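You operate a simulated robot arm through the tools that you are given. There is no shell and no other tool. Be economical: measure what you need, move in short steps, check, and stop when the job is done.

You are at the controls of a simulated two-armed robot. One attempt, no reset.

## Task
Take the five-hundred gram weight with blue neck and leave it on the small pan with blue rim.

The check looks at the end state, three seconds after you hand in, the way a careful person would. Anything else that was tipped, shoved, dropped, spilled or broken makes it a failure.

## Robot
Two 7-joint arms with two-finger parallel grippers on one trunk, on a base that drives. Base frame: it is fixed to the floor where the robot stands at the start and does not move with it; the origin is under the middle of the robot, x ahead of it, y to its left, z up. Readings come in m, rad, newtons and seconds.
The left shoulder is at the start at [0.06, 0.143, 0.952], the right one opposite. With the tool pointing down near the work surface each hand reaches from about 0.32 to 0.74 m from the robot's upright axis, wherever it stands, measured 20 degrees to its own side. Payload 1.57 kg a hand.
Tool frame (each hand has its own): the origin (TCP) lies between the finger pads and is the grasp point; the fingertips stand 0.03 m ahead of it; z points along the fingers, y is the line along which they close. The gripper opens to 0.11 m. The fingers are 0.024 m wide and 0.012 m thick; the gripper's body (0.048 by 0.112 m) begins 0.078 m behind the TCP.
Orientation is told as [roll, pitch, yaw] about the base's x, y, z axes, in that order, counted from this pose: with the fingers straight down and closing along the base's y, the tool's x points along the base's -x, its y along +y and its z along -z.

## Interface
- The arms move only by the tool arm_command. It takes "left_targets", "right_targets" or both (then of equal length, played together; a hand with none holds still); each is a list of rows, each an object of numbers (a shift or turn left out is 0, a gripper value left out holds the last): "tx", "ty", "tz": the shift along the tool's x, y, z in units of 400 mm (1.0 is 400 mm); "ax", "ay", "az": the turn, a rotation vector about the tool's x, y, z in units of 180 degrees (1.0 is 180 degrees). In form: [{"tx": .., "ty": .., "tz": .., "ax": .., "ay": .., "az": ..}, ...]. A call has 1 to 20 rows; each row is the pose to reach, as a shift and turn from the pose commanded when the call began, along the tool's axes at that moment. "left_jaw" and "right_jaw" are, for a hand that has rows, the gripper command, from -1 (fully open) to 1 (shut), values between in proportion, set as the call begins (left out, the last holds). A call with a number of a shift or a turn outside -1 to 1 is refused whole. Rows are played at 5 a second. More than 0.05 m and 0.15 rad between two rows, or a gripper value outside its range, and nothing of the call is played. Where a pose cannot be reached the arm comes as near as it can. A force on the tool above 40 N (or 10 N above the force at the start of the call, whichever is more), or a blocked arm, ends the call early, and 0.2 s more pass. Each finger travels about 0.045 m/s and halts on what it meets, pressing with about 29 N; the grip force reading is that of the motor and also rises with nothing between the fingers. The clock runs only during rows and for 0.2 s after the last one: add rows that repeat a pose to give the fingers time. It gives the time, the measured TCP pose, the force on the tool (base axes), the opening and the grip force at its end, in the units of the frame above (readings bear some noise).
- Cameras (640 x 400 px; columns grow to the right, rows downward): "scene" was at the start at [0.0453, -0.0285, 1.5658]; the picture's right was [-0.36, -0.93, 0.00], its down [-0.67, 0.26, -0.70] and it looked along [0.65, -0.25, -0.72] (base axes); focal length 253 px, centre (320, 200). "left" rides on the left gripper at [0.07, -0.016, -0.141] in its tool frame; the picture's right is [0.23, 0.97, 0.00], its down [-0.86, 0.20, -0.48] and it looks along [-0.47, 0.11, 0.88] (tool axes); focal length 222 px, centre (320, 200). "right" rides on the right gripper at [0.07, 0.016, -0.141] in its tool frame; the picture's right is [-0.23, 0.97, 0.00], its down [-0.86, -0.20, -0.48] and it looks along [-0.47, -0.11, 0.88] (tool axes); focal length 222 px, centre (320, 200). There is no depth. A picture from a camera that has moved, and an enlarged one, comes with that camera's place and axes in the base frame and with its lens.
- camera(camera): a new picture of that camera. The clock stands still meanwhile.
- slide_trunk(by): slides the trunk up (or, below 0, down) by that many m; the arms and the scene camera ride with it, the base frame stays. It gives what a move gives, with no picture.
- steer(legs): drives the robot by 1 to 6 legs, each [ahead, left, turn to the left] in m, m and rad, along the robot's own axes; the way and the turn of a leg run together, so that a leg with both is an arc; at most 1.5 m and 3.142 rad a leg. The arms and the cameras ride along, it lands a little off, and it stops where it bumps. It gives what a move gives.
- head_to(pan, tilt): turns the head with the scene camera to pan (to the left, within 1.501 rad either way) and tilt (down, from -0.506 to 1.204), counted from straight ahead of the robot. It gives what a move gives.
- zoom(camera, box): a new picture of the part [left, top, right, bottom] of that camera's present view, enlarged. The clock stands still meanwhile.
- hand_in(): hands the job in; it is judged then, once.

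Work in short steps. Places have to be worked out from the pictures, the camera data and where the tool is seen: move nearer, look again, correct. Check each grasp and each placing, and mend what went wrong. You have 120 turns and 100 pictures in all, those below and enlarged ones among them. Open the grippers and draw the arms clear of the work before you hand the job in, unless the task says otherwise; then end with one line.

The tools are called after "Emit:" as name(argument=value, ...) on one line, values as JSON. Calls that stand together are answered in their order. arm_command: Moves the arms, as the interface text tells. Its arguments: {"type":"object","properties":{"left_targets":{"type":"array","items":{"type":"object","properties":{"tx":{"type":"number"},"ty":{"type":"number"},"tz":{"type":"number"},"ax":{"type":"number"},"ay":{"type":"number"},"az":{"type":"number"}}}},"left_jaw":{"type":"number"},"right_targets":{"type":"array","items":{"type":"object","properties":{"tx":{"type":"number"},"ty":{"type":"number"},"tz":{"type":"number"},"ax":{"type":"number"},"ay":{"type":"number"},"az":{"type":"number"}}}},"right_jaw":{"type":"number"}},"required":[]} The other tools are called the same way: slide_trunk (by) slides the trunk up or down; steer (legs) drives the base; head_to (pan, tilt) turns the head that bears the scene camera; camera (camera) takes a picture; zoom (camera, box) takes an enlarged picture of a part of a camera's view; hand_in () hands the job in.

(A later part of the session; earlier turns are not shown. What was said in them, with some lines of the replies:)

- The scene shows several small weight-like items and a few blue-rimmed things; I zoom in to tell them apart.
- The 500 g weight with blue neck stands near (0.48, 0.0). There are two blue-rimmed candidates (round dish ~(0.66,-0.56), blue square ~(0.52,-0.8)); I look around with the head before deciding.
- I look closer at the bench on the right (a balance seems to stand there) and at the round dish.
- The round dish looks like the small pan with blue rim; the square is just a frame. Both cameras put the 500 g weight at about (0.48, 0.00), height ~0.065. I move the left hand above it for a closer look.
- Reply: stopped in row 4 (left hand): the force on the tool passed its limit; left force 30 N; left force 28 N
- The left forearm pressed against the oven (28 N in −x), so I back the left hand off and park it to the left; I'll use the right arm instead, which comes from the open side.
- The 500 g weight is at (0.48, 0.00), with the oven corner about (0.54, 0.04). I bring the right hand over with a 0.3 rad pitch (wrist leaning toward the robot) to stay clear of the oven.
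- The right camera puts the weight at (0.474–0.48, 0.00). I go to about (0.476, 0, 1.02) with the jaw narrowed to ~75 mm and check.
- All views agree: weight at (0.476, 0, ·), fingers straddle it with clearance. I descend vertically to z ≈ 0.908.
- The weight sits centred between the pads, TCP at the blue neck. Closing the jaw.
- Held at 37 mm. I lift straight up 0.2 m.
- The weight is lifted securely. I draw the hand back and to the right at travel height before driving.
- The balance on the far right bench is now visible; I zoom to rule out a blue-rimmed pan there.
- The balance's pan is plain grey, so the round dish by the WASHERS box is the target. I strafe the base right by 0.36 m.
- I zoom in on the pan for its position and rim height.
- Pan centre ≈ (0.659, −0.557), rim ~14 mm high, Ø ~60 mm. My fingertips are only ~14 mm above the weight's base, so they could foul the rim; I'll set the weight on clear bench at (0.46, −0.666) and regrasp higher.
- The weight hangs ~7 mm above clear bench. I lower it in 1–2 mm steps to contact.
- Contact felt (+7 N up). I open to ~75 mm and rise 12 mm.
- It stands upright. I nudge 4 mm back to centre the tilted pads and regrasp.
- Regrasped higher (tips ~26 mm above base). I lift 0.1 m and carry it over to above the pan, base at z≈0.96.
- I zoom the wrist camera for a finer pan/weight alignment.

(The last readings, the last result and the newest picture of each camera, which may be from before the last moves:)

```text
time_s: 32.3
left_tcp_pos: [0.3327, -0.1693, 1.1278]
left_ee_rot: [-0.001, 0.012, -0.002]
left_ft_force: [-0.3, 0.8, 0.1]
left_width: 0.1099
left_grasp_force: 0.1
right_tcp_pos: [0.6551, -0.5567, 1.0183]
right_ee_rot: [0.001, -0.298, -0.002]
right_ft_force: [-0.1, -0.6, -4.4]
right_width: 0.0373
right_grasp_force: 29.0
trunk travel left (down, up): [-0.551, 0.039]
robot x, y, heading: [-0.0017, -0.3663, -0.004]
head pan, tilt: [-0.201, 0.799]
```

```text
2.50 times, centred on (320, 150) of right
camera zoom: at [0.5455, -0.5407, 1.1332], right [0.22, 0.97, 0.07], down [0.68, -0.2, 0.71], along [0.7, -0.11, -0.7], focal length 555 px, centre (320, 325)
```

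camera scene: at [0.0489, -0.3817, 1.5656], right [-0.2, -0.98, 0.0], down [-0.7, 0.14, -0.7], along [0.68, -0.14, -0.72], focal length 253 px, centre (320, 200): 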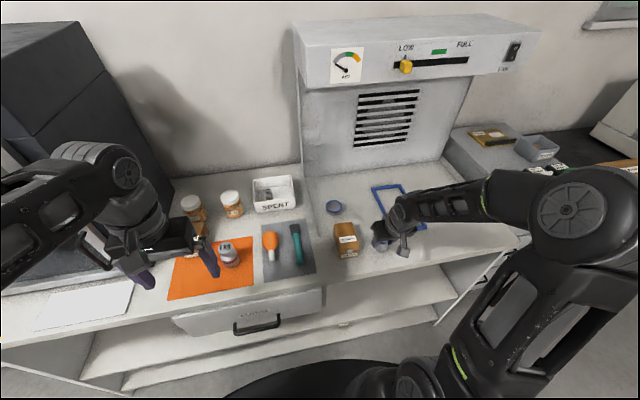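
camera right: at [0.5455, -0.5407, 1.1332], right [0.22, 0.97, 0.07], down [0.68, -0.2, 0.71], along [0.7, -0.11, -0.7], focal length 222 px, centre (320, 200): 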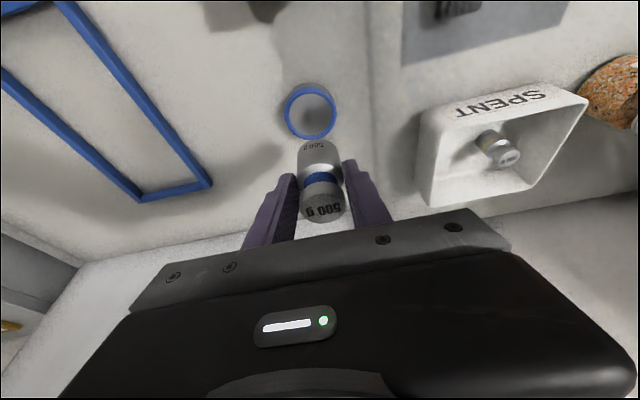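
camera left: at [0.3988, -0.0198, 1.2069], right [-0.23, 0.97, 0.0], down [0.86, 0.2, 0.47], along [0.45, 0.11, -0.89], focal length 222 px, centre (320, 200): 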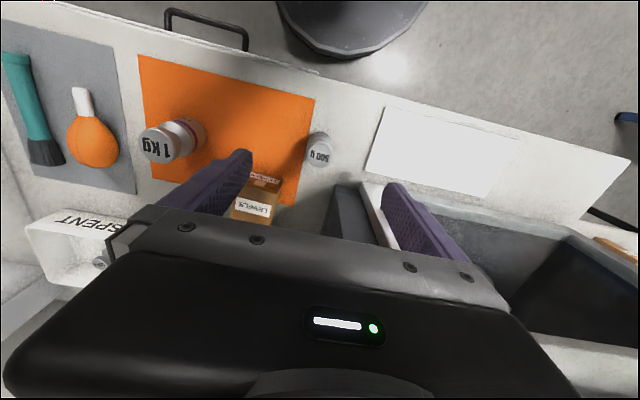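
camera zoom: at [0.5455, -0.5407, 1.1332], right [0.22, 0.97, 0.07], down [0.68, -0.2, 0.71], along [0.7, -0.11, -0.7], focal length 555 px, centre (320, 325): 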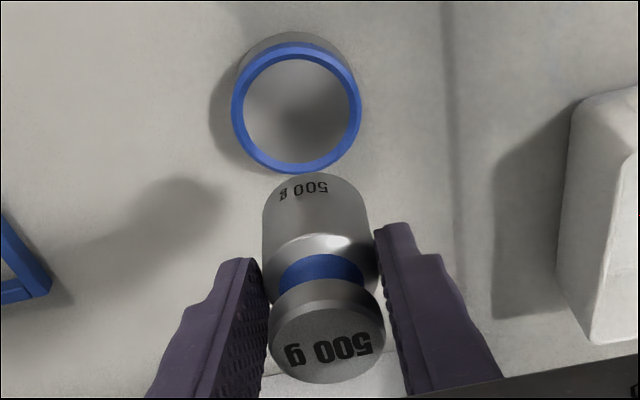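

Weight axis ≈ (0.660, −0.555), pan ≈ (0.659, −0.560). I shift 4.5 mm right and descend to base z ≈ 0.89 for a closer check.

Emit:
arm_command(right_targets=[{"ty": -0.011, "tx": 0.01, "tz": 0.033}, {"ty": -0.011, "tx": 0.026, "tz": 0.085}, {"ty": -0.011, "tx": 0.042, "tz": 0.135}, {"ty": -0.011, "tx": 0.0517, "tz": 0.167}, {"ty": -0.011, "tx": 0.0517, "tz": 0.167}, {"ty": -0.011, "tx": 0.0517, "tz": 0.167}])

Emit:
zoom(camera="right", box=[260, 70, 380, 230])

Emit:
zoom(camera="scene", box=[300, 175, 380, 225])

```text
time_s: 33.7
left_tcp_pos: [0.3331, -0.1691, 1.1288]
left_ee_rot: [-0.001, 0.011, -0.001]
left_ft_force: [-0.6, -1.1, -0.4]
left_width: 0.1099
left_grasp_force: 0.2
right_tcp_pos: [0.6543, -0.5613, 0.947]
right_ee_rot: [0.002, -0.296, -0.002]
right_ft_force: [0.3, 0.4, -5.5]
right_width: 0.0372
right_grasp_force: 28.9
trunk travel left (down, up): [-0.551, 0.039]
robot x, y, heading: [-0.0014, -0.3649, 0.002]
head pan, tilt: [-0.201, 0.799]
```

```text
2.50 times, centred on (320, 150) of right
camera zoom: at [0.5449, -0.5458, 1.0625], right [0.22, 0.97, 0.07], down [0.68, -0.2, 0.71], along [0.7, -0.11, -0.7], focal length 555 px, centre (320, 325)
```

zoom: 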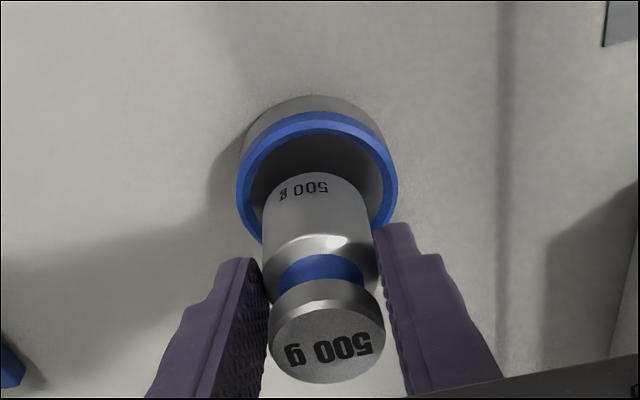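

```text
8.00 times, centred on (340, 200) of scene
camera zoom: at [0.0493, -0.3816, 1.5656], right [-0.2, -0.98, 0.0], down [-0.7, 0.14, -0.7], along [0.68, -0.14, -0.72], focal length 2024 px, centre (160, 200)
```

zoom: 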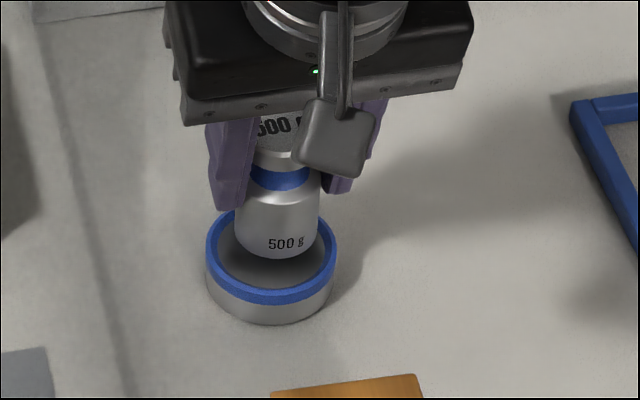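

Alignment within ~3 mm (clearance ~8 mm). I apply a small correction (−2.5 mm x, +1 mm y) and lower 22 mm, in slow steps.

Emit:
arm_command(right_targets=[{"tx": 0.006, "tz": -0.0018, "ty": 0.0025}, {"tx": 0.01, "tz": 0.011, "ty": 0.0025}, {"tx": 0.014, "tz": 0.023, "ty": 0.0025}, {"tx": 0.018, "tz": 0.035, "ty": 0.0025}, {"tx": 0.0207, "tz": 0.046, "ty": 0.0025}, {"tx": 0.0222, "tz": 0.0507, "ty": 0.0025}, {"tx": 0.0222, "tz": 0.0507, "ty": 0.0025}])

Emit:
zoom(camera="scene", box=[300, 175, 380, 225])

Emit:
zoom(camera="right", box=[260, 70, 380, 230])

```text
time_s: 35.3
left_tcp_pos: [0.3315, -0.1697, 1.1302]
left_ee_rot: [-0.002, 0.011, -0.004]
left_ft_force: [0.6, 0.2, 0.2]
left_width: 0.11
left_grasp_force: 0.1
right_tcp_pos: [0.6519, -0.5605, 0.9286]
right_ee_rot: [-0.001, -0.301, -0.002]
right_ft_force: [4.6, 0.0, 18.9]
right_width: 0.0373
right_grasp_force: 29.5
trunk travel left (down, up): [-0.551, 0.039]
robot x, y, heading: [-0.0006, -0.3632, -0.001]
head pan, tilt: [-0.201, 0.799]
```

```text
8.00 times, centred on (340, 200) of scene
camera zoom: at [0.0473, -0.3809, 1.5657], right [-0.2, -0.98, 0.0], down [-0.7, 0.14, -0.7], along [0.68, -0.14, -0.72], focal length 2024 px, centre (160, 200)
```

zoom: 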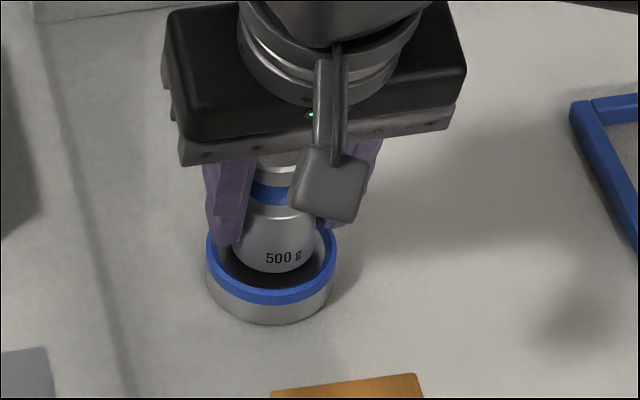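

```text
2.50 times, centred on (320, 150) of right
camera zoom: at [0.5417, -0.5442, 1.0427], right [0.22, 0.97, 0.07], down [0.67, -0.2, 0.71], along [0.71, -0.11, -0.7], focal length 555 px, centre (320, 325)
```

zoom: 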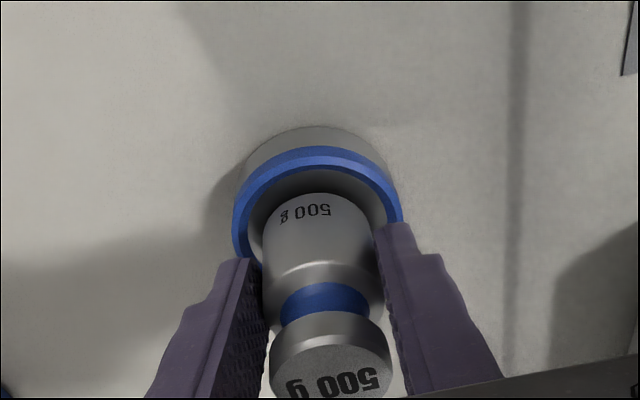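

Contact at 24 N came too early (base ~0.87), and the images suggest the weight's far edge landed on the pan's far rim. I raise 20 mm and re-examine.

Emit:
arm_command(right_targets=[{"tx": -0.0037, "tz": -0.012}, {"tx": -0.0088, "tz": -0.0287}, {"tx": -0.0148, "tz": -0.0478}, {"tx": -0.0148, "tz": -0.0478}])

Emit:
zoom(camera="right", box=[260, 70, 380, 230])

Emit:
zoom(camera="scene", box=[300, 175, 380, 225])

```text
time_s: 36.3
left_tcp_pos: [0.3332, -0.1688, 1.1277]
left_ee_rot: [-0.002, 0.01, -0.003]
left_ft_force: [-0.4, -0.2, 0.3]
left_width: 0.1098
left_grasp_force: 0.1
right_tcp_pos: [0.6521, -0.5607, 0.9453]
right_ee_rot: [-0.001, -0.295, -0.001]
right_ft_force: [0.0, -0.1, -5.0]
right_width: 0.0373
right_grasp_force: 29.2
trunk travel left (down, up): [-0.551, 0.039]
robot x, y, heading: [0.003, -0.3651, 0.002]
head pan, tilt: [-0.201, 0.799]
```

```text
2.50 times, centred on (320, 150) of right
camera zoom: at [0.5426, -0.5449, 1.0608], right [0.22, 0.97, 0.07], down [0.68, -0.2, 0.71], along [0.7, -0.11, -0.7], focal length 555 px, centre (320, 325)
```

zoom: 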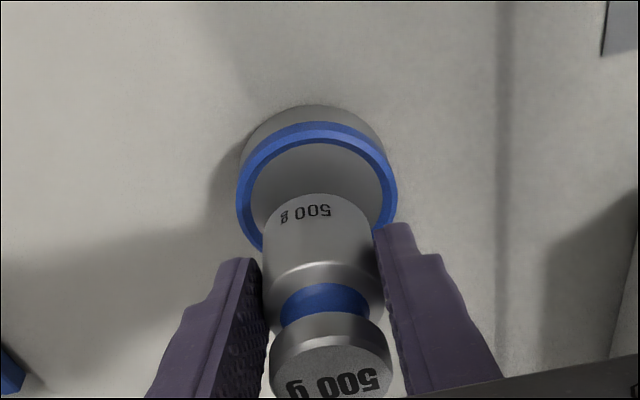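

```text
8.00 times, centred on (340, 200) of scene
camera zoom: at [0.0492, -0.3816, 1.5656], right [-0.2, -0.98, 0.0], down [-0.7, 0.14, -0.7], along [0.68, -0.14, -0.72], focal length 2024 px, centre (160, 200)
```

zoom: 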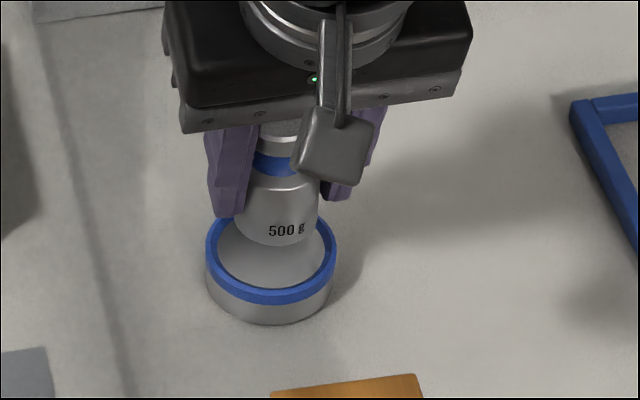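

The weight slid ~12 mm up in the grip, and by geometry it was centred but stopped well above the bench. I zoom strongly on the pan to understand its depth.

Emit:
zoom(camera="scene", box=[320, 196, 352, 220])

Emit:
zoom(camera="right", box=[280, 100, 360, 160])

```text
16.00 times, centred on (336, 208) of scene
camera zoom: at [0.0492, -0.3816, 1.5656], right [-0.2, -0.98, 0.0], down [-0.7, 0.14, -0.7], along [0.68, -0.14, -0.72], focal length 4047 px, centre (64, 72)
```

zoom: 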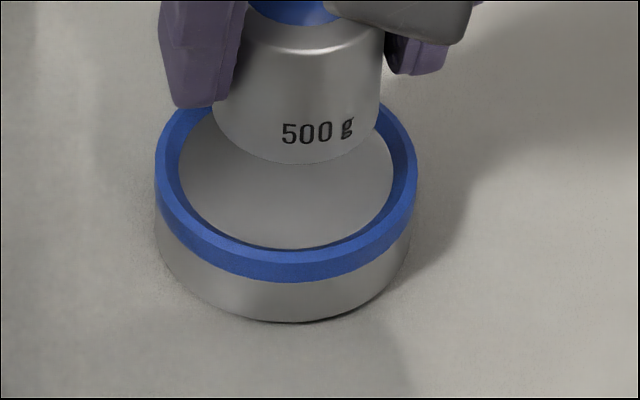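

```text
6.67 times, centred on (320, 130) of right
camera zoom: at [0.5426, -0.5449, 1.0608], right [0.22, 0.97, 0.07], down [0.68, -0.2, 0.71], along [0.7, -0.11, -0.7], focal length 1481 px, centre (320, 667)
```

zoom: 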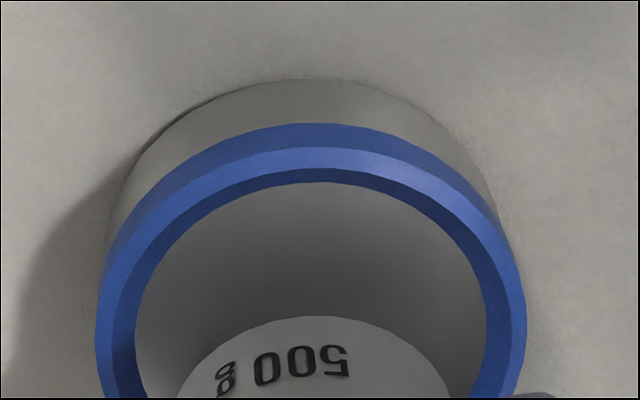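

Now it's clear: the pan is ~20 mm tall with a shallow floor just below the blue rim, and the weight was ~7 mm too far in +x, touching the far rim. I shift −7 mm x, +2.5 mm y, lower 10 mm, and look.

Emit:
arm_command(right_targets=[{"tx": 0.0167, "tz": -0.0052, "ty": 0.006}, {"tx": 0.0204, "tz": 0.0068, "ty": 0.006}, {"tx": 0.0241, "tz": 0.0187, "ty": 0.006}, {"tx": 0.0241, "tz": 0.0187, "ty": 0.006}])

Emit:
zoom(camera="scene", box=[320, 196, 352, 220])

Emit:
zoom(camera="right", box=[280, 110, 360, 170])

```text
time_s: 37.3
left_tcp_pos: [0.3328, -0.1702, 1.1286]
left_ee_rot: [-0.002, 0.011, 0.0]
left_ft_force: [-0.6, -0.3, -0.6]
left_width: 0.11
left_grasp_force: 0.0
right_tcp_pos: [0.6452, -0.558, 0.9364]
right_ee_rot: [0.0, -0.296, -0.001]
right_ft_force: [1.0, 0.4, -5.2]
right_width: 0.0371
right_grasp_force: 28.7
trunk travel left (down, up): [-0.551, 0.039]
robot x, y, heading: [0.0002, -0.3694, -0.004]
head pan, tilt: [-0.201, 0.799]
```

```text
16.00 times, centred on (336, 208) of scene
camera zoom: at [0.0493, -0.3816, 1.5656], right [-0.2, -0.98, 0.0], down [-0.7, 0.14, -0.7], along [0.68, -0.14, -0.72], focal length 4047 px, centre (64, 72)
```

zoom: 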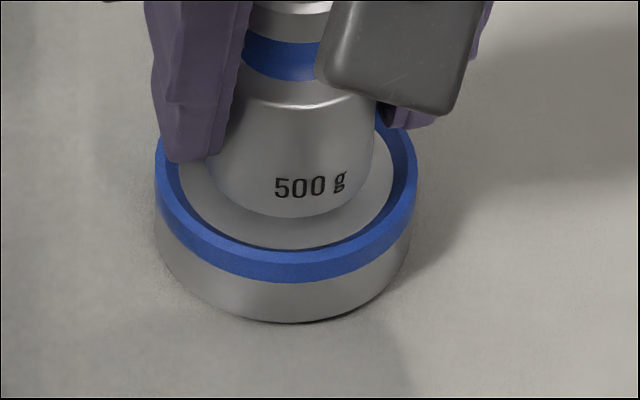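

```text
6.67 times, centred on (320, 140) of right
camera zoom: at [0.5355, -0.5419, 1.051], right [0.22, 0.97, 0.07], down [0.68, -0.2, 0.71], along [0.7, -0.11, -0.7], focal length 1481 px, centre (320, 600)
```

zoom: 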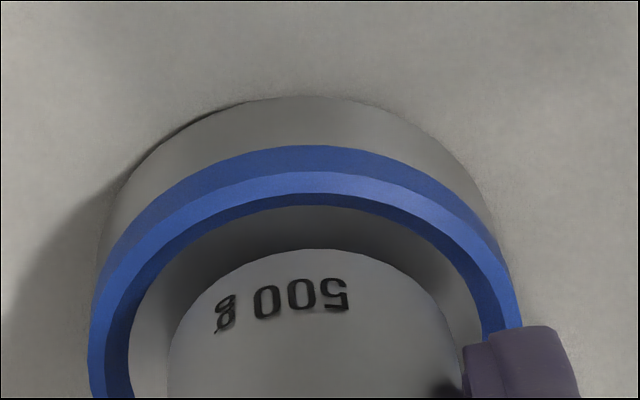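

Now the weight is centred over the floor. I lower 8 mm in small steps and read the force.

Emit:
arm_command(right_targets=[{"tx": 0.0015, "tz": 0.0048}, {"tx": 0.003, "tz": 0.0096}, {"tx": 0.0045, "tz": 0.0143}, {"tx": 0.0059, "tz": 0.0191}, {"tx": 0.0059, "tz": 0.0191}])

Emit:
zoom(camera="scene", box=[320, 196, 352, 220])

```text
time_s: 38.5
left_tcp_pos: [0.3323, -0.1694, 1.1279]
left_ee_rot: [-0.001, 0.011, -0.001]
left_ft_force: [0.2, 0.0, 1.1]
left_width: 0.1098
left_grasp_force: 0.1
right_tcp_pos: [0.6439, -0.5585, 0.9281]
right_ee_rot: [0.002, -0.298, -0.003]
right_ft_force: [0.9, -1.4, -1.3]
right_width: 0.0373
right_grasp_force: 28.6
trunk travel left (down, up): [-0.551, 0.039]
robot x, y, heading: [-0.0013, -0.3638, -0.002]
head pan, tilt: [-0.201, 0.799]
```

```text
16.00 times, centred on (336, 208) of scene
camera zoom: at [0.0489, -0.3815, 1.5657], right [-0.2, -0.98, 0.0], down [-0.7, 0.14, -0.7], along [0.68, -0.14, -0.72], focal length 4047 px, centre (64, 72)
```

zoom: 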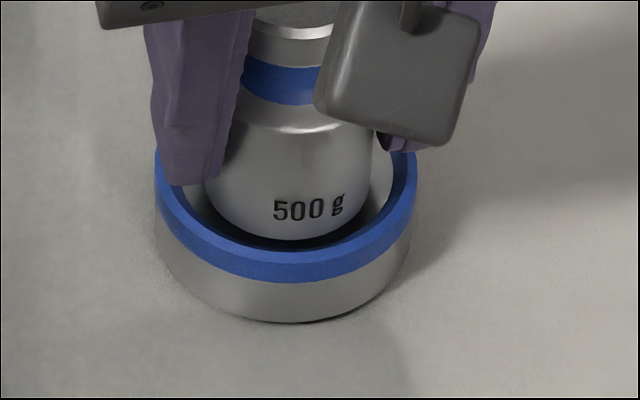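

The floor is just being touched (weight partly unloaded), centred inside the rim. I lower 1 mm more and check.

Emit:
arm_command(right_targets=[{"tx": 0.0007, "tz": 0.0024}, {"tx": 0.0007, "tz": 0.0024}])

```text
time_s: 39.1
left_tcp_pos: [0.3313, -0.1697, 1.1286]
left_ee_rot: [-0.003, 0.012, -0.002]
left_ft_force: [0.3, -0.2, -0.5]
left_width: 0.1099
left_grasp_force: 0.1
right_tcp_pos: [0.6455, -0.5575, 0.9278]
right_ee_rot: [0.001, -0.302, -0.003]
right_ft_force: [1.0, -1.5, 6.1]
right_width: 0.0371
right_grasp_force: 29.1
trunk travel left (down, up): [-0.551, 0.039]
robot x, y, heading: [-0.0027, -0.3658, -0.001]
head pan, tilt: [-0.201, 0.799]
```

Firm contact (+6 N). I open the jaw to ~75 mm without moving, then look.

Emit:
arm_command(right_targets=[{}, {}, {}, {}, {}], right_jaw=-0.3)

Emit:
zoom(camera="scene", box=[312, 190, 360, 220])

Emit:
zoom(camera="right", box=[230, 90, 410, 230])

```text
time_s: 40.3
left_tcp_pos: [0.3322, -0.1701, 1.1292]
left_ee_rot: [-0.001, 0.01, -0.003]
left_ft_force: [-0.3, 0.6, 0.3]
left_width: 0.1099
left_grasp_force: 0.1
right_tcp_pos: [0.6447, -0.5576, 0.9262]
right_ee_rot: [-0.001, -0.297, -0.002]
right_ft_force: [-0.4, 0.3, -0.7]
right_width: 0.0717
right_grasp_force: 0.1
trunk travel left (down, up): [-0.551, 0.039]
robot x, y, heading: [-0.0034, -0.3628, 0.002]
head pan, tilt: [-0.201, 0.799]
```

```text
13.33 times, centred on (336, 205) of scene
camera zoom: at [0.0487, -0.3814, 1.5656], right [-0.2, -0.98, 0.0], down [-0.7, 0.14, -0.7], along [0.68, -0.14, -0.72], focal length 3373 px, centre (107, 133)
```

zoom: 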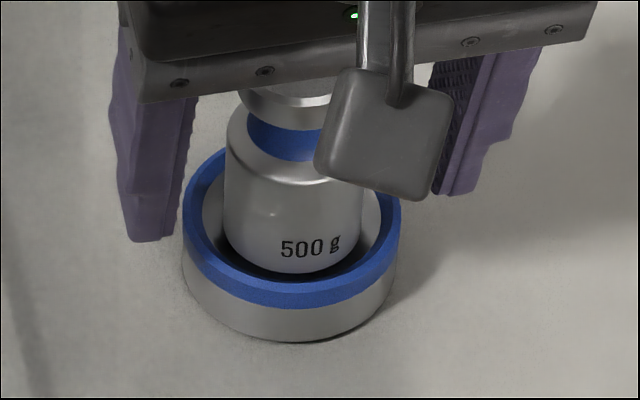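

```text
2.86 times, centred on (320, 160) of right
camera zoom: at [0.535, -0.5417, 1.0419], right [0.22, 0.97, 0.07], down [0.68, -0.2, 0.71], along [0.7, -0.11, -0.7], focal length 635 px, centre (320, 314)
```

zoom: 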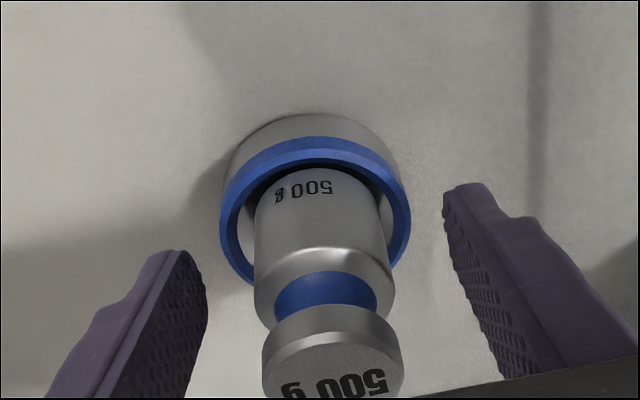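

The weight stands upright inside the pan, free of the fingers. I raise the hand straight up, then draw it back.

Emit:
arm_command(right_targets=[{"tx": -0.015, "tz": -0.048}, {"tx": -0.037, "tz": -0.119}, {"tx": -0.074, "tz": -0.238}, {"tx": -0.111, "tz": -0.357}, {"tx": -0.148, "tz": -0.4775}, {"tx": -0.04, "tz": -0.505}, {"tx": 0.07, "tz": -0.54}, {"tx": 0.17, "tz": -0.575}, {"tx": 0.27, "tz": -0.606}, {"tx": 0.37, "tz": -0.637}, {"tx": 0.45, "tz": -0.66}, {"tx": 0.45, "tz": -0.66}])

Emit:
camera(camera="scene")

Emit:
zoom(camera="scene", box=[300, 170, 380, 230])

```text
refused: row 5 steps farther than a row can; nothing moved
```

```text
47 pictures are left
camera scene: at [0.0487, -0.3814, 1.5656], right [-0.2, -0.98, 0.0], down [-0.7, 0.14, -0.7], along [0.68, -0.14, -0.72], focal length 253 px, centre (320, 200)
```

scene: 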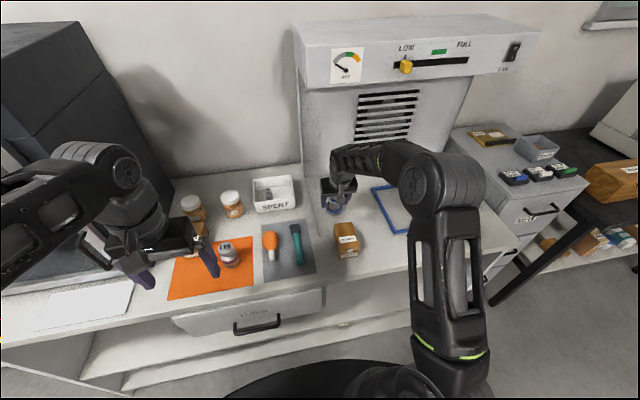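

```text
6.67 times, centred on (340, 200) of scene
camera zoom: at [0.0487, -0.3814, 1.5656], right [-0.2, -0.98, 0.0], down [-0.7, 0.14, -0.7], along [0.68, -0.14, -0.72], focal length 1686 px, centre (187, 200)
```

zoom: 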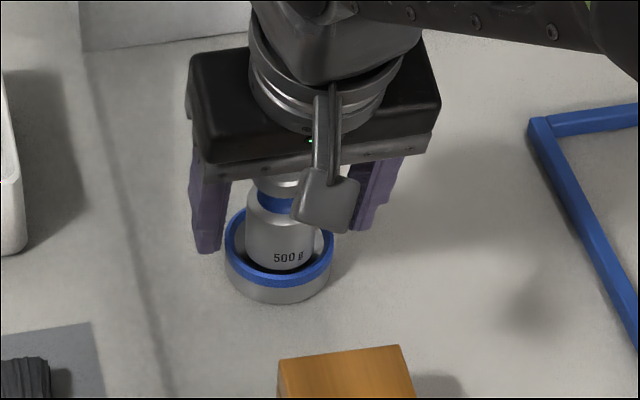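

One row stepped slightly too far, so nothing moved; I resend with smaller steps.

Emit:
arm_command(right_targets=[{"tx": -0.015, "tz": -0.048}, {"tx": -0.037, "tz": -0.119}, {"tx": -0.068, "tz": -0.22}, {"tx": -0.098, "tz": -0.315}, {"tx": -0.125, "tz": -0.403}, {"tx": -0.148, "tz": -0.4775}, {"tx": -0.05, "tz": -0.505}, {"tx": 0.05, "tz": -0.535}, {"tx": 0.15, "tz": -0.566}, {"tx": 0.25, "tz": -0.597}, {"tx": 0.35, "tz": -0.628}, {"tx": 0.45, "tz": -0.659}, {"tx": 0.45, "tz": -0.659}])

Emit:
camera(camera="scene")

Emit:
zoom(camera="scene", box=[300, 170, 380, 230])

```text
time_s: 43.1
left_tcp_pos: [0.3334, -0.1689, 1.1291]
left_ee_rot: [-0.003, 0.01, -0.001]
left_ft_force: [0.1, 0.2, -0.2]
left_width: 0.1098
left_grasp_force: 0.1
right_tcp_pos: [0.3942, -0.5602, 1.1261]
right_ee_rot: [0.001, -0.296, -0.001]
right_ft_force: [-0.7, 0.0, 0.2]
right_width: 0.0716
right_grasp_force: 0.0
trunk travel left (down, up): [-0.551, 0.039]
robot x, y, heading: [-0.0022, -0.3684, -0.003]
head pan, tilt: [-0.201, 0.799]
```

```text
45 pictures are left
camera scene: at [0.0494, -0.3813, 1.5656], right [-0.2, -0.98, 0.0], down [-0.7, 0.14, -0.7], along [0.68, -0.14, -0.72], focal length 253 px, centre (320, 200)
```

scene: 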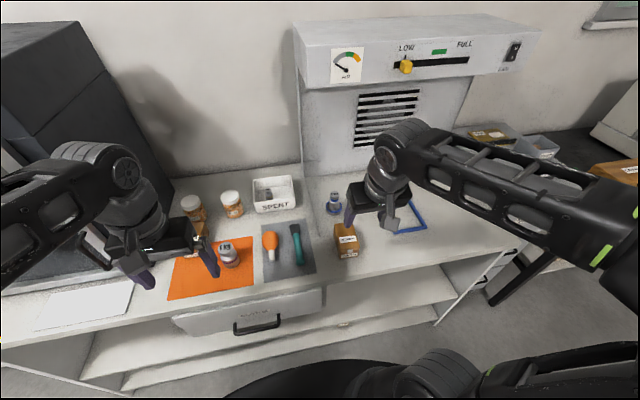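

```text
6.67 times, centred on (340, 200) of scene
camera zoom: at [0.0494, -0.3813, 1.5656], right [-0.2, -0.98, 0.0], down [-0.7, 0.14, -0.7], along [0.68, -0.14, -0.72], focal length 1686 px, centre (187, 200)
```

zoom: 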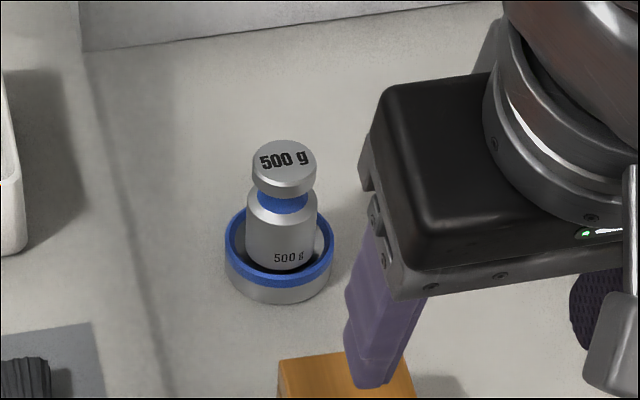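

The weight stands upright on the pan and everything else is in place. I open the right jaw fully and draw the arm back a little more.

Emit:
arm_command(right_targets=[{"tx": 0.08, "tz": -0.05}, {"tx": 0.15, "tz": -0.1}, {"tx": 0.15, "tz": -0.1}, {"tx": 0.15, "tz": -0.1}], right_jaw=-1)

Emit:
camera(camera="scene")

```text
time_s: 44.1
left_tcp_pos: [0.3336, -0.1698, 1.1283]
left_ee_rot: [-0.002, 0.01, -0.001]
left_ft_force: [-0.3, 1.0, -0.6]
left_width: 0.1099
left_grasp_force: 0.1
right_tcp_pos: [0.3242, -0.5586, 1.1473]
right_ee_rot: [-0.001, -0.299, -0.003]
right_ft_force: [-0.5, 0.9, 0.3]
right_width: 0.1102
right_grasp_force: 0.1
trunk travel left (down, up): [-0.551, 0.039]
robot x, y, heading: [0.0023, -0.3669, -0.003]
head pan, tilt: [-0.201, 0.799]
```

```text
43 pictures are left
camera scene: at [0.0483, -0.3814, 1.5657], right [-0.2, -0.98, 0.0], down [-0.7, 0.14, -0.7], along [0.68, -0.14, -0.72], focal length 253 px, centre (320, 200)
```

scene: 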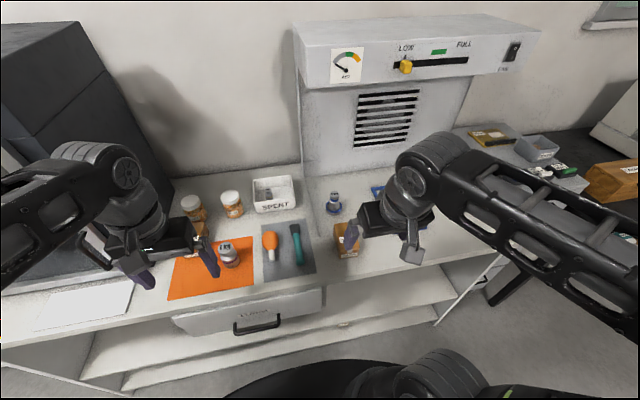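

Everything is in place and the arms are clear; handing in.

Emit:
hand_in()

```text
The job is handed in.
```

The 500 g weight with the blue neck is standing upright on the small blue-rimmed pan. The grippers are open, the arms are clear, and nothing else was visibly disturbed; early on, the left arm pressed briefly against the oven and I backed it off.
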